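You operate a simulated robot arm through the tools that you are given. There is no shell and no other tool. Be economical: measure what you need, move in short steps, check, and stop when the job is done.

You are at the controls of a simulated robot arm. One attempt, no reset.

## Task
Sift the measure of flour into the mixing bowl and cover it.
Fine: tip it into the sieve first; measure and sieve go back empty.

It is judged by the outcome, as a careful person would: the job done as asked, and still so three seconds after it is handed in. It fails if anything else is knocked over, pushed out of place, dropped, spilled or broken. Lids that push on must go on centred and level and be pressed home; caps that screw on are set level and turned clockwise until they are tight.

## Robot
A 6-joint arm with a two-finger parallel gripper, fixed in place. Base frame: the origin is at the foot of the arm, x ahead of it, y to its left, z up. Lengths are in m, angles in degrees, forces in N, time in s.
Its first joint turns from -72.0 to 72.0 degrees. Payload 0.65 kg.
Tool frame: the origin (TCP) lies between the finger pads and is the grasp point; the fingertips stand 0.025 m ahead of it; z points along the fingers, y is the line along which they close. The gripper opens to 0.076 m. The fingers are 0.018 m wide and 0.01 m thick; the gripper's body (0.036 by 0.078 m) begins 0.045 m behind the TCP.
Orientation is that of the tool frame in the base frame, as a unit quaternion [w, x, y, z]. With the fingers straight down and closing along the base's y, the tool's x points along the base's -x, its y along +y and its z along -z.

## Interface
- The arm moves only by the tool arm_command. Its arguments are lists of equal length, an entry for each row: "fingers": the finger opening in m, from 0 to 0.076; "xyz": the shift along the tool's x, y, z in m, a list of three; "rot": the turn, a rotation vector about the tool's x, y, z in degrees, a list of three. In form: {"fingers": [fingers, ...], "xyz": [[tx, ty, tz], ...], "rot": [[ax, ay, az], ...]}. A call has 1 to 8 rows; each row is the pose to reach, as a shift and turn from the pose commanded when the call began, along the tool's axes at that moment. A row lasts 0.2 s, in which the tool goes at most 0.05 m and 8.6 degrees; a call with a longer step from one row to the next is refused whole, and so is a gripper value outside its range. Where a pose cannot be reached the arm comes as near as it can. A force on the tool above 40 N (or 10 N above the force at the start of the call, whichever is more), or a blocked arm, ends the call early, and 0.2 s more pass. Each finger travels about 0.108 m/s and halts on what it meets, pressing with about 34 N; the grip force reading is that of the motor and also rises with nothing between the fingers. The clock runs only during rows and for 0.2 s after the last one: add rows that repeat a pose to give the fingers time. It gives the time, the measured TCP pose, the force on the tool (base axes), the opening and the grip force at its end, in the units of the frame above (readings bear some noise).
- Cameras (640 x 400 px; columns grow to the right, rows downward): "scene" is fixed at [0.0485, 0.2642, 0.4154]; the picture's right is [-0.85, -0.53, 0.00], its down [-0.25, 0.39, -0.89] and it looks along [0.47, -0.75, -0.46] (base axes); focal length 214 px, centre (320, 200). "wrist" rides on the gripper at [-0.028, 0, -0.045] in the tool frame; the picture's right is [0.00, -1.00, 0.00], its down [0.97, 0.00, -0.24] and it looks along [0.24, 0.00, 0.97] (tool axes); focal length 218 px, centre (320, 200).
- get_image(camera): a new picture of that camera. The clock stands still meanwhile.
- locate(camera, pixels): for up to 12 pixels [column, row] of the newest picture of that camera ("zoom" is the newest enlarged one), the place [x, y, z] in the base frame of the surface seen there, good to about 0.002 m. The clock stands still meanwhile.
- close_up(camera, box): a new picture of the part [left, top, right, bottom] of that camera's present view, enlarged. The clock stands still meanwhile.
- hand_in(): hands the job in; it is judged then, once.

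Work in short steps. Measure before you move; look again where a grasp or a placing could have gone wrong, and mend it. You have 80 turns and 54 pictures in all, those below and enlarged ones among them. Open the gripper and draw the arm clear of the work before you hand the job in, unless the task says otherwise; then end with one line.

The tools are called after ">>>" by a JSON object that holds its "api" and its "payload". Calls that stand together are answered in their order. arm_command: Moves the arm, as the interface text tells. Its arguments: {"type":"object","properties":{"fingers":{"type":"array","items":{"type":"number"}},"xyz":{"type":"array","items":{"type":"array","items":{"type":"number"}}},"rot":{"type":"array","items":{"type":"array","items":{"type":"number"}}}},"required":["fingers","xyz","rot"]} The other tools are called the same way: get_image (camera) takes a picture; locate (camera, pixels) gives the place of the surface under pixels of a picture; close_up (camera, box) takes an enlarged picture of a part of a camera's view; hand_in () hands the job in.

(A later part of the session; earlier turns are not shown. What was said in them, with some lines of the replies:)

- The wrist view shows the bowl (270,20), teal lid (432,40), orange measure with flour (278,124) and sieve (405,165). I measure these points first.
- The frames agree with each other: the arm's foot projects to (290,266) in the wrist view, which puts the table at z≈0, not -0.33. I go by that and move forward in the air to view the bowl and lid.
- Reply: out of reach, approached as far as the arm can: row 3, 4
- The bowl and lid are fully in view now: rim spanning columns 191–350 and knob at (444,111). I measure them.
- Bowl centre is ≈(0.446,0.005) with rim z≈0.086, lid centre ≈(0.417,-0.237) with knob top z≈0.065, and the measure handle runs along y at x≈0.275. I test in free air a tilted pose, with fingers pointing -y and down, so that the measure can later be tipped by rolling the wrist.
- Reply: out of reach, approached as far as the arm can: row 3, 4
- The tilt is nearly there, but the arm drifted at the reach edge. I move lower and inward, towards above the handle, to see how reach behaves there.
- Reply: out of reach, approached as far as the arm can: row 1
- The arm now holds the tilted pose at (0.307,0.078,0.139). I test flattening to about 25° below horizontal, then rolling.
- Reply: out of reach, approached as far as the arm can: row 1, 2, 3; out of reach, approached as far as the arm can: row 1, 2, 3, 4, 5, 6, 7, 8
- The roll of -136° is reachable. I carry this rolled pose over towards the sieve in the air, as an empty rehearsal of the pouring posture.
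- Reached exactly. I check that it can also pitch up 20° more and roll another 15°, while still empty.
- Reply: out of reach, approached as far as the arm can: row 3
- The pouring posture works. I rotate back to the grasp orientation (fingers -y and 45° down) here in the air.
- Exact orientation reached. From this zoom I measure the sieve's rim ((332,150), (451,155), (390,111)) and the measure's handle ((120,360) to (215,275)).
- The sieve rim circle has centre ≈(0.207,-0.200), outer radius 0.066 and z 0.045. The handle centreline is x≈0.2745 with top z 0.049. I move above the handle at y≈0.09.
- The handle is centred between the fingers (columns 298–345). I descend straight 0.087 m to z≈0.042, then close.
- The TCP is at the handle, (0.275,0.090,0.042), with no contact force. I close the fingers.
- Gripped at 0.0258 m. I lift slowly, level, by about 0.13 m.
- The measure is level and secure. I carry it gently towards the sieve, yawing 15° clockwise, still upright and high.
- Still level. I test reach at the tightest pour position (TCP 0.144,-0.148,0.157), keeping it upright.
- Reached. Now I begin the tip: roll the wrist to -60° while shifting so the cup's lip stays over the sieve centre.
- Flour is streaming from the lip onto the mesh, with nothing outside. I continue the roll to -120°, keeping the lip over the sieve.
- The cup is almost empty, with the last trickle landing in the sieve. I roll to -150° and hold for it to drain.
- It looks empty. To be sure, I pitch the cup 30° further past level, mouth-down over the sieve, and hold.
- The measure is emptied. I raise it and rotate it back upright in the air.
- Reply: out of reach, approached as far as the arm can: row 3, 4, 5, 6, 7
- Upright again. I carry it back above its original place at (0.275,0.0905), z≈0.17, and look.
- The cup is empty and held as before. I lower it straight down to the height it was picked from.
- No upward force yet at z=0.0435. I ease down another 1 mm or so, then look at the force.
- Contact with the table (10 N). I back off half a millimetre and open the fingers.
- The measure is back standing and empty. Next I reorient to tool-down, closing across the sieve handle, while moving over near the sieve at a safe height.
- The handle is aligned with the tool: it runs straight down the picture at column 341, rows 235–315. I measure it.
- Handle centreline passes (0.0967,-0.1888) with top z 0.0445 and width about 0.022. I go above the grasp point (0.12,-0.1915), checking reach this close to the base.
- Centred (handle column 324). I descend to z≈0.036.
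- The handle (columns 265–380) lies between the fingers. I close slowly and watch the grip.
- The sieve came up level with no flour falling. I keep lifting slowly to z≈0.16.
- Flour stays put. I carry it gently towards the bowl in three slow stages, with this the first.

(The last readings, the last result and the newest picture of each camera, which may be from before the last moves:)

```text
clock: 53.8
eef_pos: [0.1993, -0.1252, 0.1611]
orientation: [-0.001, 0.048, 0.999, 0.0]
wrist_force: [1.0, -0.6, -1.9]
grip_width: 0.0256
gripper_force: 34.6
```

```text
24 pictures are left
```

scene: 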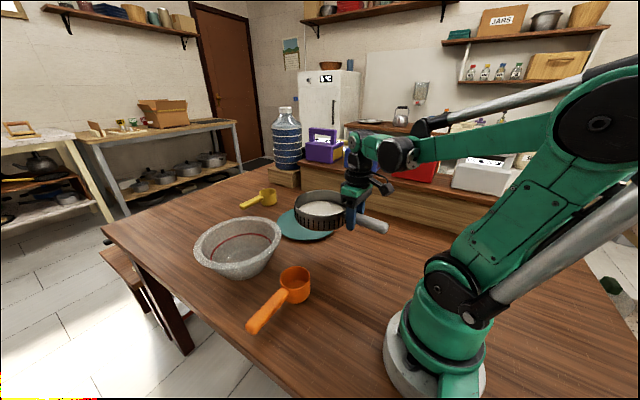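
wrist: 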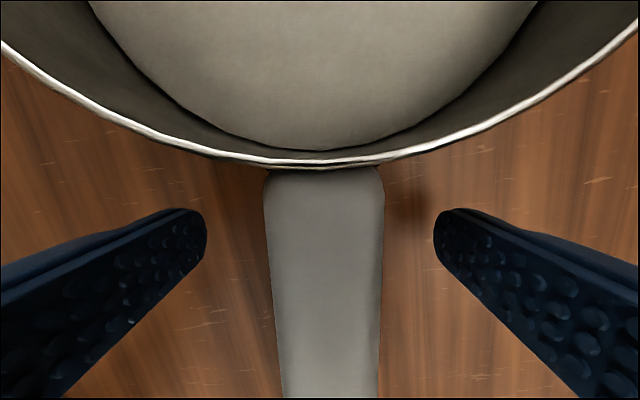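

Steady, with no flour lost. Second and third stages to the bowl centre.

>>> {"api": "arm_command", "payload": {"fingers": [0.005, 0.005, 0.005, 0.005, 0.005, 0.005, 0.005, 0.005], "xyz": [[-0.0037, 0.0036, 0], [-0.011, 0.0109, 0], [-0.0212, 0.021, 0], [-0.0329, 0.0326, 0], [-0.0446, 0.0442, 0], [-0.0563, 0.0557, 0], [-0.0665, 0.0659, 0], [-0.0731, 0.0724, 0]], "rot": [[0, 0, -0.13], [0, 0, -0.4], [0, 0, -0.77], [0, 0, -1.2], [0, 0, -1.63], [0, 0, -2.06], [0, 0, -2.43], [0, 0, -2.67]]}}

>>> {"api": "arm_command", "payload": {"fingers": [0.005, 0.005, 0.005, 0.005, 0.005, 0.005, 0.005, 0.005], "xyz": [[-0.0038, 0.0034, 0], [-0.0115, 0.0103, 0], [-0.0222, 0.02, 0], [-0.0344, 0.031, 0], [-0.0466, 0.042, 0], [-0.0588, 0.053, 0], [-0.0695, 0.0627, 0], [-0.0764, 0.0689, 0]], "rot": [[0, 0, -0.13], [0, 0, -0.4], [0, 0, -0.77], [0, 0, -1.2], [0, 0, -1.63], [0, 0, -2.06], [0, 0, -2.43], [0, 0, -2.67]]}}

>>> {"api": "get_image", "payload": {"camera": "scene"}}

>>> {"api": "get_image", "payload": {"camera": "wrist"}}

```text
clock: 55.6
eef_pos: [0.2782, -0.0605, 0.1606]
orientation: [-0.001, 0.023, 1.0, 0.001]
wrist_force: [0.0, 0.1, -2.0]
grip_width: 0.0256
gripper_force: 34.2
```

```text
clock: 57.4
eef_pos: [0.3593, 0.0043, 0.1608]
orientation: [-0.001, 0.0, 1.0, 0.001]
wrist_force: [-0.7, -0.1, -2.7]
grip_width: 0.0253
gripper_force: 34.1
```

```text
23 pictures are left
```

scene: 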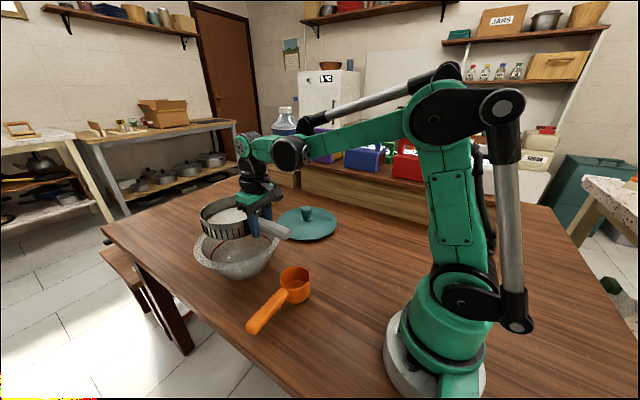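

```text
22 pictures are left
```

wrist: 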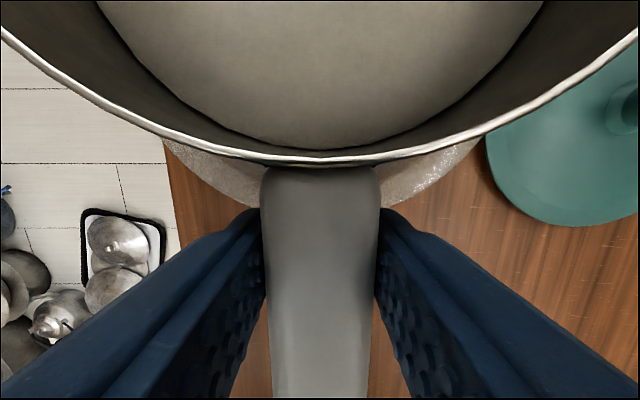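

The sieve is centred over the bowl: visible bowl rim spans columns 165–480. I lower 15 mm and start shaking sideways ±12 mm.

>>> {"api": "arm_command", "payload": {"fingers": [0.005, 0.005, 0.005, 0.005, 0.005, 0.005, 0.005, 0.005], "xyz": [[0, 0, 0.008], [0, 0, 0.015], [0, 0.012, 0.015], [0, -0.012, 0.015], [0, 0.012, 0.015], [0, -0.012, 0.015], [0, 0.012, 0.015], [0, 0, 0.015]], "rot": [[0, 0, 0], [0, 0, 0], [0, 0, 0], [0, 0, 0], [0, 0, 0], [0, 0, 0], [0, 0, 0], [0, 0, 0]]}}

>>> {"api": "close_up", "payload": {"camera": "scene", "box": [160, 160, 340, 290]}}

```text
clock: 59.2
eef_pos: [0.3589, 0.0051, 0.1463]
orientation: [-0.001, 0.0, 1.0, 0.0]
wrist_force: [0.2, -0.3, -2.1]
grip_width: 0.0259
gripper_force: 33.7
```

```text
3.08 times, centred on (250, 225) of scene
```

zoom: 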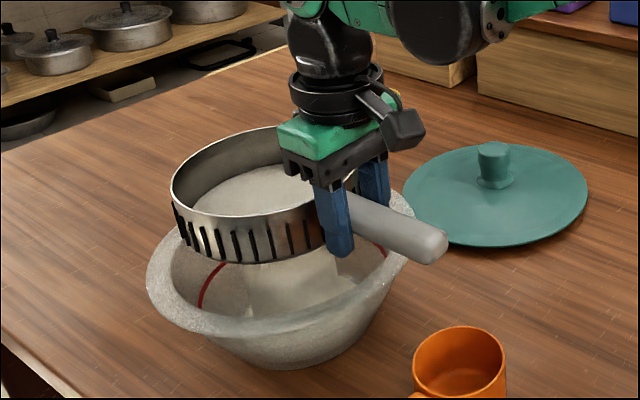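

Flour is sifting down as a column inside the bowl. I keep shaking.

>>> {"api": "arm_command", "payload": {"fingers": [0.005, 0.005, 0.005, 0.005, 0.005, 0.005, 0.005, 0.005], "xyz": [[0, 0.012, 0], [0, -0.012, 0], [0, 0.012, 0], [0, -0.012, 0], [0, 0.012, 0], [0, -0.012, 0], [0, 0.012, 0], [0, 0, 0]], "rot": [[0, 0, 0], [0, 0, 0], [0, 0, 0], [0, 0, 0], [0, 0, 0], [0, 0, 0], [0, 0, 0], [0, 0, 0]]}}

>>> {"api": "arm_command", "payload": {"fingers": [0.005, 0.005, 0.005, 0.005, 0.005, 0.005, 0.005, 0.005], "xyz": [[0, 0.012, 0], [0, -0.012, 0], [0, 0.012, 0], [0, -0.012, 0], [0, 0.012, 0], [0, -0.012, 0], [0, 0.012, 0], [0, 0, 0]], "rot": [[0, 0, 0], [0, 0, 0], [0, 0, 0], [0, 0, 0], [0, 0, 0], [0, 0, 0], [0, 0, 0], [0, 0, 0]]}}

>>> {"api": "get_image", "payload": {"camera": "wrist"}}

>>> {"api": "close_up", "payload": {"camera": "scene", "box": [160, 160, 340, 290]}}

```text
clock: 61.0
eef_pos: [0.3573, 0.0042, 0.1461]
orientation: [-0.001, 0.0, 1.0, 0.0]
wrist_force: [0.0, 0.4, -2.2]
grip_width: 0.0255
gripper_force: 33.3
```

```text
clock: 62.8
eef_pos: [0.3583, 0.0053, 0.1441]
orientation: [0.0, 0.001, 1.0, 0.0]
wrist_force: [1.1, 0.2, -2.1]
grip_width: 0.0258
gripper_force: 34.5
```

```text
20 pictures are left
```

wrist: 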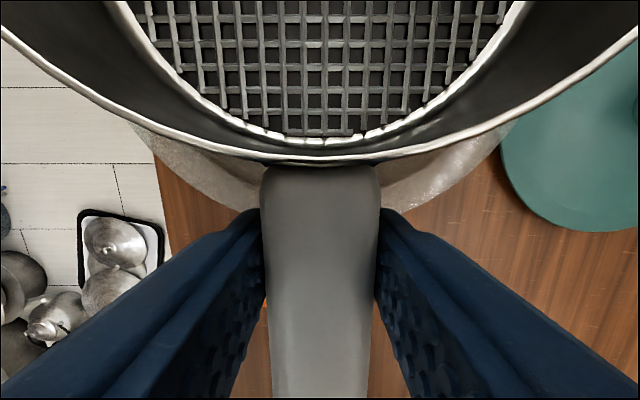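

```text
3.08 times, centred on (250, 225) of scene
```

zoom: 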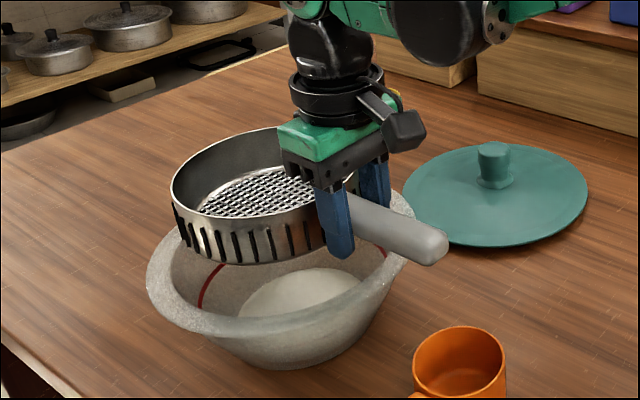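

The mesh is clear and the flour lies in the bowl. One brief last shake, then I carry the sieve back above its place.

>>> {"api": "arm_command", "payload": {"fingers": [0.005, 0.005, 0.005, 0.005, 0.005, 0.005, 0.005, 0.005], "xyz": [[0, 0.012, 0], [0, -0.012, 0], [0, 0.012, 0], [0, -0.012, 0], [0, 0, 0], [0, 0, 0], [0, 0, -0.01], [0, 0, -0.02]], "rot": [[0, 0, 0], [0, 0, 0], [0, 0, 0], [0, 0, 0], [0, 0, 0], [0, 0, 0], [0, 0, 0], [0, 0, 0]]}}

>>> {"api": "arm_command", "payload": {"fingers": [0.005, 0.005, 0.005, 0.005, 0.005, 0.005, 0.005, 0.005], "xyz": [[0.015, -0.0123, 0], [0.045, -0.037, 0], [0.08, -0.0657, 0], [0.118, -0.097, 0], [0.156, -0.1282, 0], [0.192, -0.1578, 0], [0.222, -0.1824, 0], [0.2385, -0.196, 0]], "rot": [[0, 0, 0.5], [0, 0, 1.5], [0, 0, 2.7], [0, 0, 4], [0, 0, 5.2], [0, 0, 6.4], [0, 0, 7.4], [0, 0, 8]]}}

>>> {"api": "get_image", "payload": {"camera": "scene"}}

```text
clock: 64.6
eef_pos: [0.3593, 0.0046, 0.1657]
orientation: [-0.001, 0.0, 1.0, 0.0]
wrist_force: [1.1, 0.3, -1.8]
grip_width: 0.0254
gripper_force: 33.7
```

```text
clock: 66.4
eef_pos: [0.12, -0.1915, 0.1652]
orientation: [-0.001, 0.07, 0.998, 0.0]
wrist_force: [1.3, 0.4, -1.4]
grip_width: 0.0258
gripper_force: 34.2
```

```text
18 pictures are left
```

scene: 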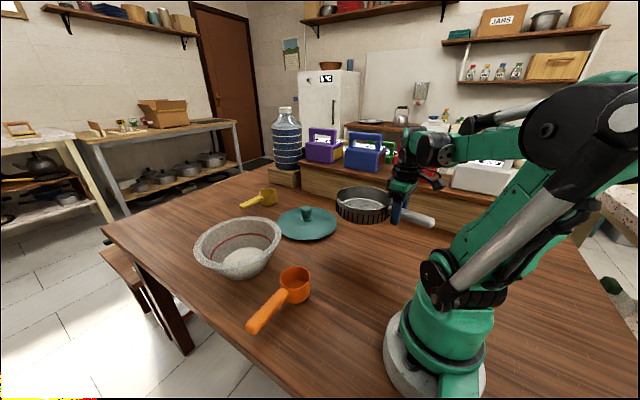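

It is back above its place. I lower the sieve to just above the table.

>>> {"api": "arm_command", "payload": {"fingers": [0.005, 0.005, 0.005, 0.005, 0.005, 0.005, 0.005, 0.005], "xyz": [[0, 0, 0.02], [0, 0, 0.045], [0, 0, 0.07], [0, 0, 0.09], [0, 0, 0.108], [0, 0, 0.119], [0, 0, 0.125], [0, 0, 0.1275]], "rot": [[0, 0, 0], [0, 0, 0], [0, 0, 0], [0, 0, 0], [0, 0, 0], [0, 0, 0], [0, 0, 0], [0, 0, 0]]}}

>>> {"api": "arm_command", "payload": {"fingers": [0.005, 0.005], "xyz": [[0, 0, 0.0007], [0, 0, 0.0014]], "rot": [[0, 0, 0], [0, 0, 0]]}}

```text
clock: 68.2
eef_pos: [0.12, -0.1922, 0.0373]
orientation: [0.0, 0.07, 0.998, 0.0]
wrist_force: [-1.1, -0.4, -1.5]
grip_width: 0.0257
gripper_force: 34.3
```

```text
clock: 68.8
eef_pos: [0.1189, -0.1918, 0.0356]
orientation: [-0.001, 0.069, 0.998, 0.0]
wrist_force: [0.3, -0.6, -1.2]
grip_width: 0.0255
gripper_force: 33.8
```

Not yet in contact. I creep down another 1 mm.

>>> {"api": "arm_command", "payload": {"fingers": [0.005, 0.005, 0.005], "xyz": [[0, 0, 0.0005], [0, 0, 0.0009], [0, 0, 0.0009]], "rot": [[0, 0, 0], [0, 0, 0], [0, 0, 0]]}}

```text
clock: 69.6
eef_pos: [0.119, -0.192, 0.0356]
orientation: [-0.001, 0.071, 0.997, 0.001]
wrist_force: [-0.9, 0.1, 5.3]
grip_width: 0.0258
gripper_force: 34.2
```

Contact (5 N up). I open the fingers and rise straight up.

>>> {"api": "arm_command", "payload": {"fingers": [0.02, 0.03, 0.045, 0.06, 0.076, 0.076], "xyz": [[0, 0, 0], [0, 0, 0], [0, 0, 0], [0, 0, 0], [0, 0, 0], [0, 0, 0]], "rot": [[0, 0, 0], [0, 0, 0], [0, 0, 0], [0, 0, 0], [0, 0, 0], [0, 0, 0]]}}

>>> {"api": "arm_command", "payload": {"fingers": [0.076, 0.076, 0.076, 0.076, 0.076], "xyz": [[0, 0, -0.02], [0, 0, -0.05], [0, 0, -0.09], [0, 0, -0.12], [0, 0, -0.14]], "rot": [[0, 0, 0], [0, 0, 0], [0, 0, 0], [0, 0, 0], [0, 0, 0]]}}

>>> {"api": "get_image", "payload": {"camera": "wrist"}}

```text
clock: 71.0
eef_pos: [0.1199, -0.193, 0.0352]
orientation: [-0.001, 0.07, 0.998, -0.001]
wrist_force: [0.1, -0.4, -0.6]
grip_width: 0.0757
gripper_force: 0.0
```

```text
clock: 72.2
eef_pos: [0.1209, -0.1914, 0.176]
orientation: [0.0, 0.07, 0.998, 0.0]
wrist_force: [0.0, -0.3, -0.2]
grip_width: 0.0763
gripper_force: 0.1
```

```text
17 pictures are left
```

wrist: 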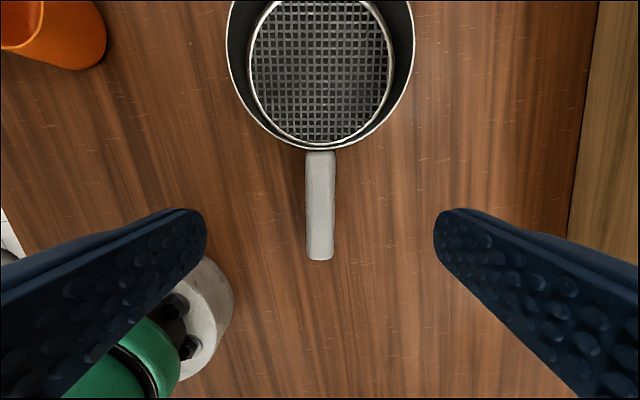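

The sieve is back and empty. I move out to view the lid's knob from nearer.

>>> {"api": "arm_command", "payload": {"fingers": [0.076, 0.076, 0.076, 0.076, 0.076, 0.076], "xyz": [[-0.035, -0.001, 0.003], [-0.07, -0.0015, 0.006], [-0.106, -0.002, 0.009], [-0.142, -0.003, 0.012], [-0.177, -0.004, 0.014], [-0.2117, -0.0044, 0.016]], "rot": [[0, 0, 0], [0, 0, 0], [0, 0, 0], [0, 0, 0], [0, 0, 0], [0, 0, 0]]}}

>>> {"api": "get_image", "payload": {"camera": "wrist"}}

```text
clock: 73.6
eef_pos: [0.3294, -0.2272, 0.16]
orientation: [-0.001, 0.071, 0.998, 0.0]
wrist_force: [0.1, 0.4, 1.1]
grip_width: 0.0758
gripper_force: 0.1
```

```text
16 pictures are left
```

wrist: 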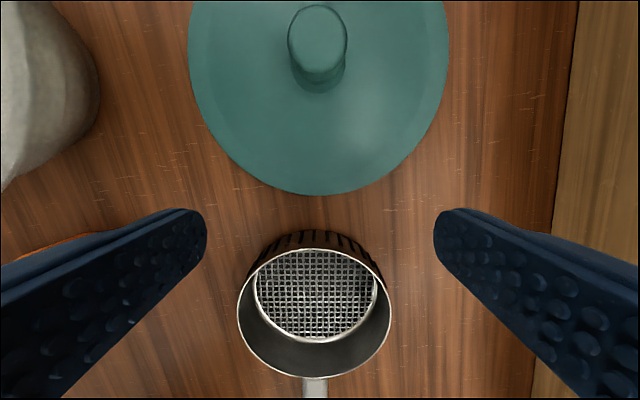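

>>> {"api": "locate", "payload": {"camera": "wrist", "pixels": [[319, 37], [319, 10], [319, 62], [293, 37], [345, 37], [319, 68], [319, 92], [195, 40], [443, 40], [319, 190], [230, 150], [408, 150]]}}

```text
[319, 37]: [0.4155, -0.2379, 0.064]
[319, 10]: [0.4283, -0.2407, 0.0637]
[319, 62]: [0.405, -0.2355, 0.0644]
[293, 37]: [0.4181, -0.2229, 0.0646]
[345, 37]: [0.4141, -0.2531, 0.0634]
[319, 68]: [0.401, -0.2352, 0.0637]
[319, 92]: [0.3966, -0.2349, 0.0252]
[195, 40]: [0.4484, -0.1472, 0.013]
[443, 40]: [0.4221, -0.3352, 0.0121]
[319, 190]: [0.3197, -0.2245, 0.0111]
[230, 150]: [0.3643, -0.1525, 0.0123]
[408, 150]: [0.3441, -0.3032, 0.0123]
```

The knob centre is ≈(0.415,-0.238), top z 0.064, radius about 0.015, and the lid radius is 0.097 about the same centre. I go above it at z≈0.12.

>>> {"api": "arm_command", "payload": {"fingers": [0.076, 0.076, 0.076, 0.076], "xyz": [[-0.022, 0.0003, 0.01], [-0.044, 0.0006, 0.02], [-0.066, 0.001, 0.03], [-0.0861, 0.0013, 0.04]], "rot": [[0, 0, 0], [0, 0, 0], [0, 0, 0], [0, 0, 0]]}}

>>> {"api": "get_image", "payload": {"camera": "wrist"}}

```text
clock: 74.6
eef_pos: [0.415, -0.2373, 0.1202]
orientation: [-0.001, 0.07, 0.998, 0.0]
wrist_force: [0.9, 0.2, -0.3]
grip_width: 0.0762
gripper_force: 0.0
```

```text
15 pictures are left
```

wrist: 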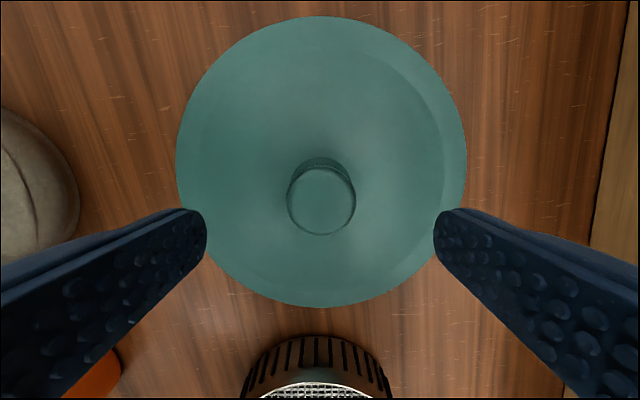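

Reach is fine. I refine the lid's centre from this overhead view, which matters for centring on the bowl.

>>> {"api": "locate", "payload": {"camera": "wrist", "pixels": [[180, 161], [463, 161], [321, 18], [321, 304], [220, 60], [422, 60], [220, 264], [422, 264], [321, 201], [288, 201], [354, 201], [321, 234]]}}

```text
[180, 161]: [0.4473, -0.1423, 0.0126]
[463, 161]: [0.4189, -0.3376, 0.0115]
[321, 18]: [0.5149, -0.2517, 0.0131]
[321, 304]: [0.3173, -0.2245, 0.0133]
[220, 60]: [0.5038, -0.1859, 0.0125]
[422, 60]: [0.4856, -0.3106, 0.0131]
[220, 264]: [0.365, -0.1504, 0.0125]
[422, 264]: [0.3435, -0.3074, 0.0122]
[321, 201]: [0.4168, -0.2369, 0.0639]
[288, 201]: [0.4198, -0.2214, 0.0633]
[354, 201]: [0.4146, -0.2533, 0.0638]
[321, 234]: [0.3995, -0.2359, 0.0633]
```

Lid centre ≈(0.4165,-0.2378), coaxial with the knob. I shift 1.5 mm out, descend to z≈0.054, and close.

>>> {"api": "arm_command", "payload": {"fingers": [0.076, 0.076, 0.076, 0.076], "xyz": [[-0.0015, 0, 0.02], [-0.0015, 0, 0.04], [-0.0015, 0, 0.057], [-0.0015, 0, 0.066]], "rot": [[0, 0, 0], [0, 0, 0], [0, 0, 0], [0, 0, 0]]}}

>>> {"api": "arm_command", "payload": {"fingers": [0.06, 0.045, 0.035, 0.03, 0.02, 0.01, 0.005], "xyz": [[0, 0, 0], [0, 0, 0], [0, 0, 0], [0, 0, 0], [0, 0, 0], [0, 0, 0], [0, 0, 0]], "rot": [[0, 0, 0], [0, 0, 0], [0, 0, 0], [0, 0, 0], [0, 0, 0], [0, 0, 0], [0, 0, 0]]}}

>>> {"api": "get_image", "payload": {"camera": "wrist"}}

```text
clock: 75.6
eef_pos: [0.4154, -0.2372, 0.0532]
orientation: [-0.001, 0.069, 0.998, -0.001]
wrist_force: [-0.3, 0.0, -0.8]
grip_width: 0.0757
gripper_force: 0.0
```

```text
clock: 77.2
eef_pos: [0.4151, -0.2365, 0.0542]
orientation: [-0.001, 0.07, 0.998, 0.0]
wrist_force: [-0.9, -0.6, 2.5]
grip_width: 0.034
gripper_force: 33.9
```

```text
14 pictures are left
```

wrist: 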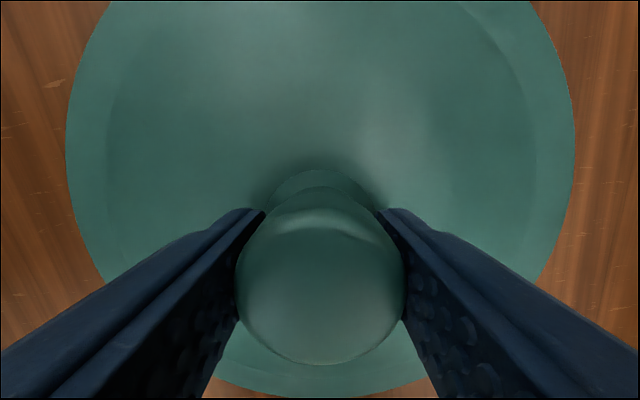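

The knob is gripped (0.034). I lift straight first, then up and inward.

>>> {"api": "arm_command", "payload": {"fingers": [0.005, 0.005, 0.005, 0.005, 0.005, 0.005, 0.005, 0.005], "xyz": [[0, 0, -0.008], [0, 0, -0.025], [0.003, 0.004, -0.045], [0.012, 0.015, -0.066], [0.023, 0.029, -0.086], [0.036, 0.045, -0.104], [0.048, 0.06, -0.118], [0.0563, 0.0698, -0.126]], "rot": [[0, 0, 0], [0, 0, 0], [0, 0, 0], [0, 0, 0], [0, 0, 0], [0, 0, 0], [0, 0, 0], [0, 0, 0]]}}

>>> {"api": "get_image", "payload": {"camera": "scene"}}

```text
clock: 79.0
eef_pos: [0.3703, -0.1603, 0.179]
orientation: [0.0, 0.069, 0.998, 0.0]
wrist_force: [0.8, -0.7, -0.4]
grip_width: 0.0338
gripper_force: 34.1
```

```text
13 pictures are left
```

scene: 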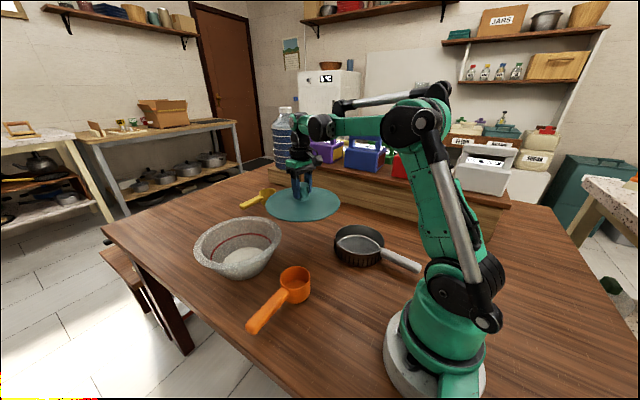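

The lid is held level. I measure the bowl's rim accurately before placing.

>>> {"api": "close_up", "payload": {"camera": "scene", "box": [180, 205, 300, 285]}}

```text
5.00 times, centred on (240, 245) of scene
```

zoom: 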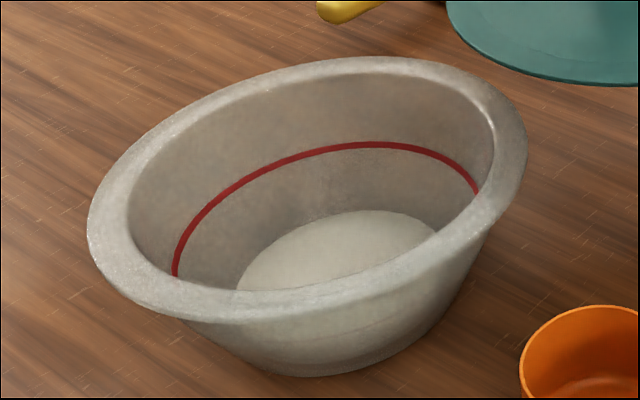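

>>> {"api": "locate", "payload": {"camera": "zoom", "pixels": [[110, 225], [145, 275], [235, 303], [350, 285], [440, 243], [497, 185], [508, 130], [460, 78], [380, 65], [280, 85], [190, 135], [130, 185]]}}

```text
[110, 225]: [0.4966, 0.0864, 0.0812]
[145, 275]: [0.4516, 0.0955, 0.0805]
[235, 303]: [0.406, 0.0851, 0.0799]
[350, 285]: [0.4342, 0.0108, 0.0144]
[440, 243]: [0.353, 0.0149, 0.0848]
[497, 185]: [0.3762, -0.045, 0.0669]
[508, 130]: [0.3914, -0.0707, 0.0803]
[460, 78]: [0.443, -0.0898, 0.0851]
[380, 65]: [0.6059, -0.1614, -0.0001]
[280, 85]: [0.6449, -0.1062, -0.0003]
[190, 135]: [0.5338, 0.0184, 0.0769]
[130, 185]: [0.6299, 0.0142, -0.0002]
```

A fit of the rim points gives bowl centre ≈(0.446,0.004) with rim z≈0.086. I carry the lid across at the same height to above it.

>>> {"api": "arm_command", "payload": {"fingers": [0.005, 0.005, 0.005, 0.005, 0.005, 0.005, 0.005, 0.005], "xyz": [[-0.003, 0.01, 0], [-0.009, 0.03, 0], [-0.0165, 0.056, 0], [-0.0245, 0.083, 0], [-0.0325, 0.11, 0], [-0.04, 0.136, 0], [-0.047, 0.16, 0], [-0.051, 0.1732, 0]], "rot": [[0, 0, 0], [0, 0, 0], [0, 0, 0], [0, 0, 0], [0, 0, 0], [0, 0, 0], [0, 0, 0], [0, 0, 0]]}}

>>> {"api": "close_up", "payload": {"camera": "scene", "box": [170, 170, 310, 285]}}

>>> {"api": "get_image", "payload": {"camera": "wrist"}}

```text
clock: 80.8
eef_pos: [0.4446, 0.0046, 0.1797]
orientation: [-0.001, 0.07, 0.998, 0.001]
wrist_force: [0.8, -0.4, -0.7]
grip_width: 0.0337
gripper_force: 33.7
```

```text
3.48 times, centred on (240, 228) of scene
```

zoom: 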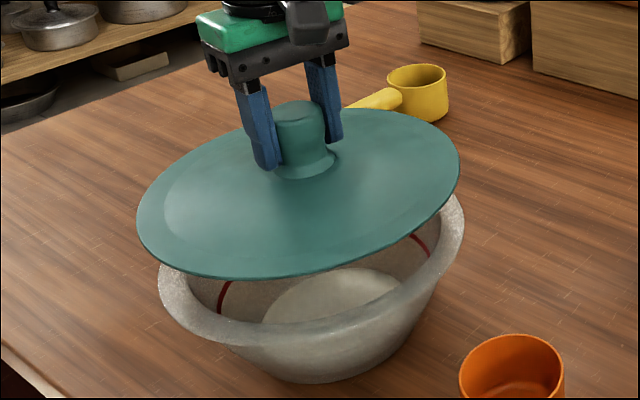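

```text
10 pictures are left
```

wrist: 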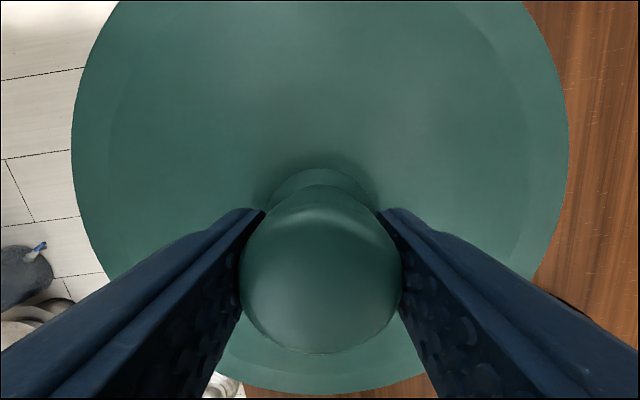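

The lid is level and aligned in the pictures. I lower it to just above the rim and check.

>>> {"api": "arm_command", "payload": {"fingers": [0.005, 0.005, 0.005, 0.005, 0.005], "xyz": [[0, 0, 0.008], [0, 0, 0.018], [0, 0, 0.026], [0, 0, 0.031], [0, 0, 0.033]], "rot": [[0, 0, 0], [0, 0, 0], [0, 0, 0], [0, 0, 0], [0, 0, 0]]}}

>>> {"api": "close_up", "payload": {"camera": "scene", "box": [180, 190, 300, 285]}}

```text
clock: 82.0
eef_pos: [0.4452, 0.0042, 0.1474]
orientation: [-0.001, 0.07, 0.998, 0.0]
wrist_force: [0.8, 0.6, -1.3]
grip_width: 0.0337
gripper_force: 34.3
```

```text
4.21 times, centred on (240, 238) of scene
```

zoom: 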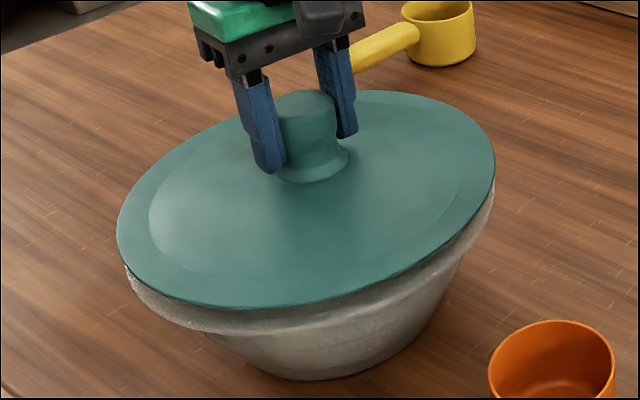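

Lid and bowl outlines match within a millimetre or so: lid edges 116–495, bowl 126–493. I lower gently to contact.

>>> {"api": "arm_command", "payload": {"fingers": [0.005, 0.005, 0.005, 0.005], "xyz": [[0, 0, 0.002], [0, 0, 0.004], [0, 0, 0.006], [0, 0, 0.0075]], "rot": [[0, 0, 0], [0, 0, 0], [0, 0, 0], [0, 0, 0]]}}

```text
clock: 83.0
eef_pos: [0.4443, 0.0037, 0.1393]
orientation: [-0.001, 0.069, 0.998, 0.001]
wrist_force: [-0.1, -0.8, 0.5]
grip_width: 0.034
gripper_force: 33.8
```

Still no firm contact at z=0.139. I continue down in 1 mm steps.

>>> {"api": "arm_command", "payload": {"fingers": [0.005, 0.005, 0.005, 0.005], "xyz": [[0, 0, 0.001], [0, 0, 0.002], [0, 0, 0.003], [0, 0, 0.003]], "rot": [[0, 0, 0], [0, 0, 0], [0, 0, 0], [0, 0, 0]]}}

>>> {"api": "close_up", "payload": {"camera": "scene", "box": [180, 190, 300, 285]}}

```text
clock: 84.0
eef_pos: [0.4451, 0.0042, 0.1367]
orientation: [-0.001, 0.07, 0.998, 0.0]
wrist_force: [0.1, -0.1, -0.6]
grip_width: 0.034
gripper_force: 33.6
```

```text
4.21 times, centred on (240, 238) of scene
```

zoom: 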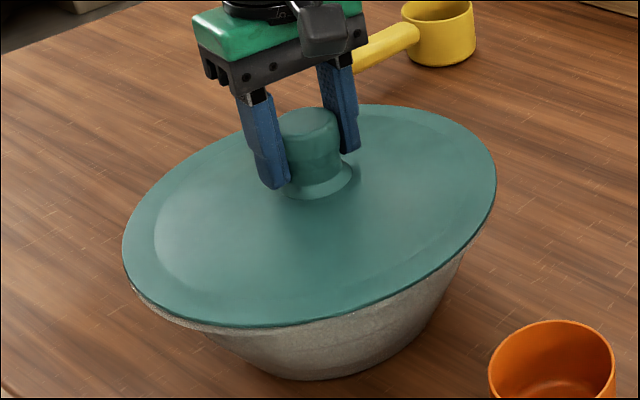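

The lid is nearly on, level and centred. I continue down until the force rises.

>>> {"api": "arm_command", "payload": {"fingers": [0.005, 0.005, 0.005, 0.005, 0.005], "xyz": [[0, 0, 0.001], [0, 0, 0.002], [0, 0, 0.003], [0, 0, 0.004], [0, 0, 0.004]], "rot": [[0, 0, 0], [0, 0, 0], [0, 0, 0], [0, 0, 0], [0, 0, 0]]}}

```text
clock: 85.2
eef_pos: [0.4456, 0.005, 0.1333]
orientation: [-0.001, 0.07, 0.998, 0.0]
wrist_force: [0.0, 0.6, 27.1]
grip_width: 0.0339
gripper_force: 34.1
```

Contact with 27 N. I press another millimetre to see whether it gives or is home.

>>> {"api": "arm_command", "payload": {"fingers": [0.005, 0.005, 0.005], "xyz": [[0, 0, 0.0005], [0, 0, 0.001], [0, 0, 0.001]], "rot": [[0, 0, 0], [0, 0, 0], [0, 0, 0]]}}

>>> {"api": "close_up", "payload": {"camera": "scene", "box": [180, 190, 300, 285]}}

```text
clock: 86.0
eef_pos: [0.4443, 0.0034, 0.1324]
orientation: [-0.001, 0.07, 0.998, 0.001]
wrist_force: [1.0, -0.4, 24.8]
grip_width: 0.0339
gripper_force: 34.4
```

```text
4.21 times, centred on (240, 238) of scene
```

zoom: 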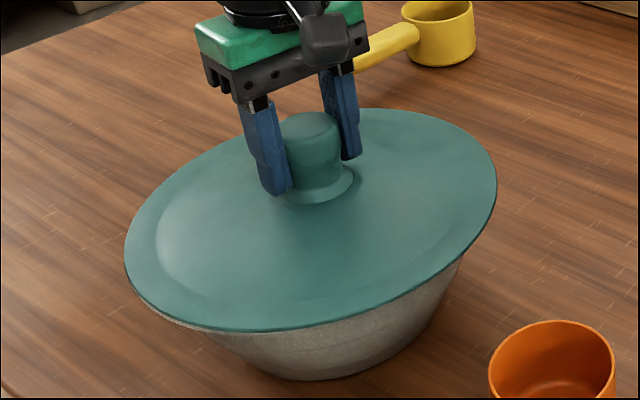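

Force stays about 25 N while the tool goes down. I measure the lid's height to tell slipping from seating.

>>> {"api": "locate", "payload": {"camera": "zoom", "pixels": [[310, 122], [140, 240], [485, 160], [380, 115], [250, 318], [165, 285], [430, 275], [150, 300], [250, 200], [330, 270]]}}

```text
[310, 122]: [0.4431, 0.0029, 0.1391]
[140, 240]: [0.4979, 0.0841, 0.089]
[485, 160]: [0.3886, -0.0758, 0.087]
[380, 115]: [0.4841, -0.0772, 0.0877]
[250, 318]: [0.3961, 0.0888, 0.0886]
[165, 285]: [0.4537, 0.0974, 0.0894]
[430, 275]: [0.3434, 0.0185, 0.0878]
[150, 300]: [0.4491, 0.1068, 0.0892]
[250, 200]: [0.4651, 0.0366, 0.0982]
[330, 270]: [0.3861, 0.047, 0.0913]
```

The edge is at z≈0.088 all round, level and about 2 mm above the rim height, so it appears seated; the fingers slipped on the knob. I release, rise, close the fingers, and press once on the knob top to be sure it is home.

>>> {"api": "arm_command", "payload": {"fingers": [0.005, 0.03, 0.045, 0.06, 0.076, 0.076], "xyz": [[0, 0, -0.001], [0, 0, -0.001], [0, 0, -0.001], [0, 0, -0.001], [0, 0, -0.001], [0, 0, -0.001]], "rot": [[0, 0, 0], [0, 0, 0], [0, 0, 0], [0, 0, 0], [0, 0, 0], [0, 0, 0]]}}

>>> {"api": "arm_command", "payload": {"fingers": [0.076, 0.076, 0.05, 0.02, 0.0, 0.0, 0.0], "xyz": [[0, 0, -0.02], [0, 0, -0.045], [0, 0, -0.045], [0, 0, -0.045], [0, 0, -0.045], [0, 0, -0.045], [0, 0, -0.045]], "rot": [[0, 0, 0], [0, 0, 0], [0, 0, 0], [0, 0, 0], [0, 0, 0], [0, 0, 0], [0, 0, 0]]}}

>>> {"api": "get_image", "payload": {"camera": "wrist"}}

```text
clock: 87.4
eef_pos: [0.4449, 0.0049, 0.1323]
orientation: [-0.001, 0.07, 0.998, 0.001]
wrist_force: [-0.7, 0.5, 0.3]
grip_width: 0.0758
gripper_force: 0.1
```

```text
clock: 89.0
eef_pos: [0.4448, 0.0045, 0.1771]
orientation: [-0.001, 0.07, 0.998, 0.0]
wrist_force: [0.2, -0.2, -0.3]
grip_width: 0.0
gripper_force: 23.8
```

```text
6 pictures are left
```

wrist: 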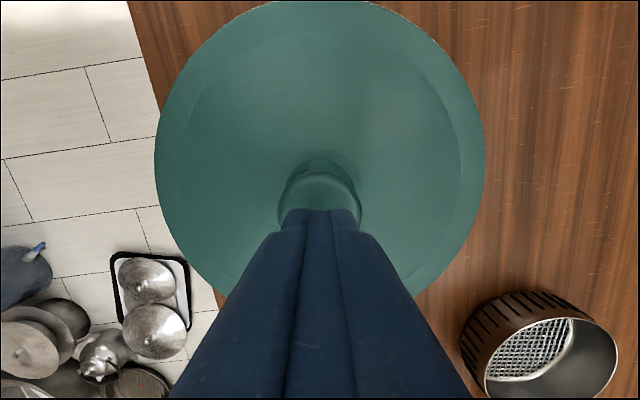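

The closed fingers are over the knob, 13 mm above it. I press down with small steps; the 40 N limit guards the motion.

>>> {"api": "arm_command", "payload": {"fingers": [0, 0, 0, 0, 0, 0, 0, 0], "xyz": [[0, 0, 0.006], [0, 0, 0.01], [0, 0, 0.012], [0, 0, 0.0135], [0, 0, 0.0145], [0, 0, 0.0155], [0, 0, 0.0165], [0, 0, 0.0175]], "rot": [[0, 0, 0], [0, 0, 0], [0, 0, 0], [0, 0, 0], [0, 0, 0], [0, 0, 0], [0, 0, 0], [0, 0, 0]]}}

```text
clock: 90.1
eef_pos: [0.4443, 0.0045, 0.1638]
orientation: [0.0, 0.07, 0.998, 0.001]
wrist_force: [0.8, 0.1, 14.0]
grip_width: 0.0
gripper_force: 23.6
stopped in row 5: the force on the tool passed its limit (the readings are from after the stop); the commanded pose is now the measured one
```

It took over 40 N with the knob top still at z≈0.139, so the lid is home. I rise, open the gripper and draw back.

>>> {"api": "arm_command", "payload": {"fingers": [0, 0, 0.02, 0.05, 0.076, 0.076, 0.076, 0.076], "xyz": [[0, 0, -0.02], [0, 0, -0.05], [0.02, 0, -0.08], [0.05, -0.01, -0.1], [0.08, -0.02, -0.12], [0.11, -0.03, -0.14], [0.14, -0.04, -0.16], [0.17, -0.05, -0.17]], "rot": [[0, 0, 0], [0, 0, 0], [0, 0, 0], [0, 0, 0], [0, 0, 0], [0, 0, 0], [0, 0, 0], [0, 0, 0]]}}

>>> {"api": "close_up", "payload": {"camera": "scene", "box": [170, 170, 440, 340]}}

>>> {"api": "get_image", "payload": {"camera": "wrist"}}

```text
clock: 91.9
eef_pos: [0.269, -0.0219, 0.3347]
orientation: [0.0, 0.069, 0.998, 0.0]
wrist_force: [-0.2, 0.6, 0.4]
grip_width: 0.0761
gripper_force: 0.1
```

```text
2.35 times, centred on (305, 255) of scene
```

zoom: 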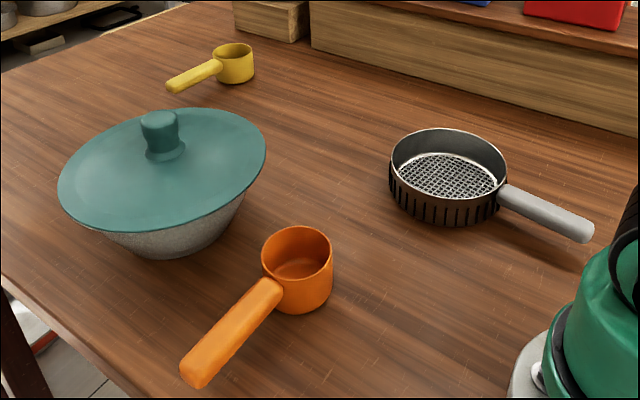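

```text
4 pictures are left
```

wrist: 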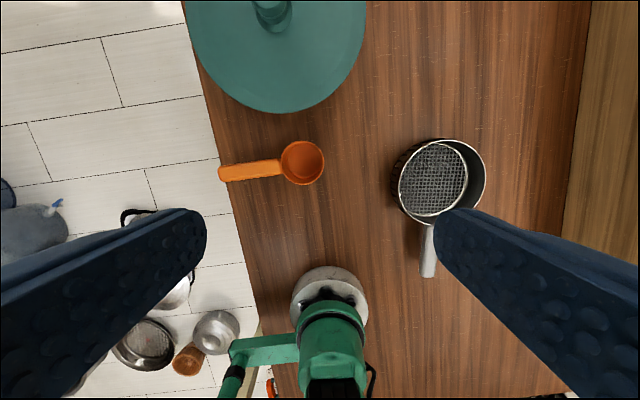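

The lid sits level and centred, the measure and sieve are empty in their places, the table is clean, and the arm is clear with the gripper open. I hand it in.

>>> {"api": "hand_in", "payload": {}}

```text
The job is handed in.
```

The flour was tipped into the sieve and sifted into the mixing bowl, the bowl is covered with its lid pressed home, and the empty measure and sieve are back in their places with nothing spilled.
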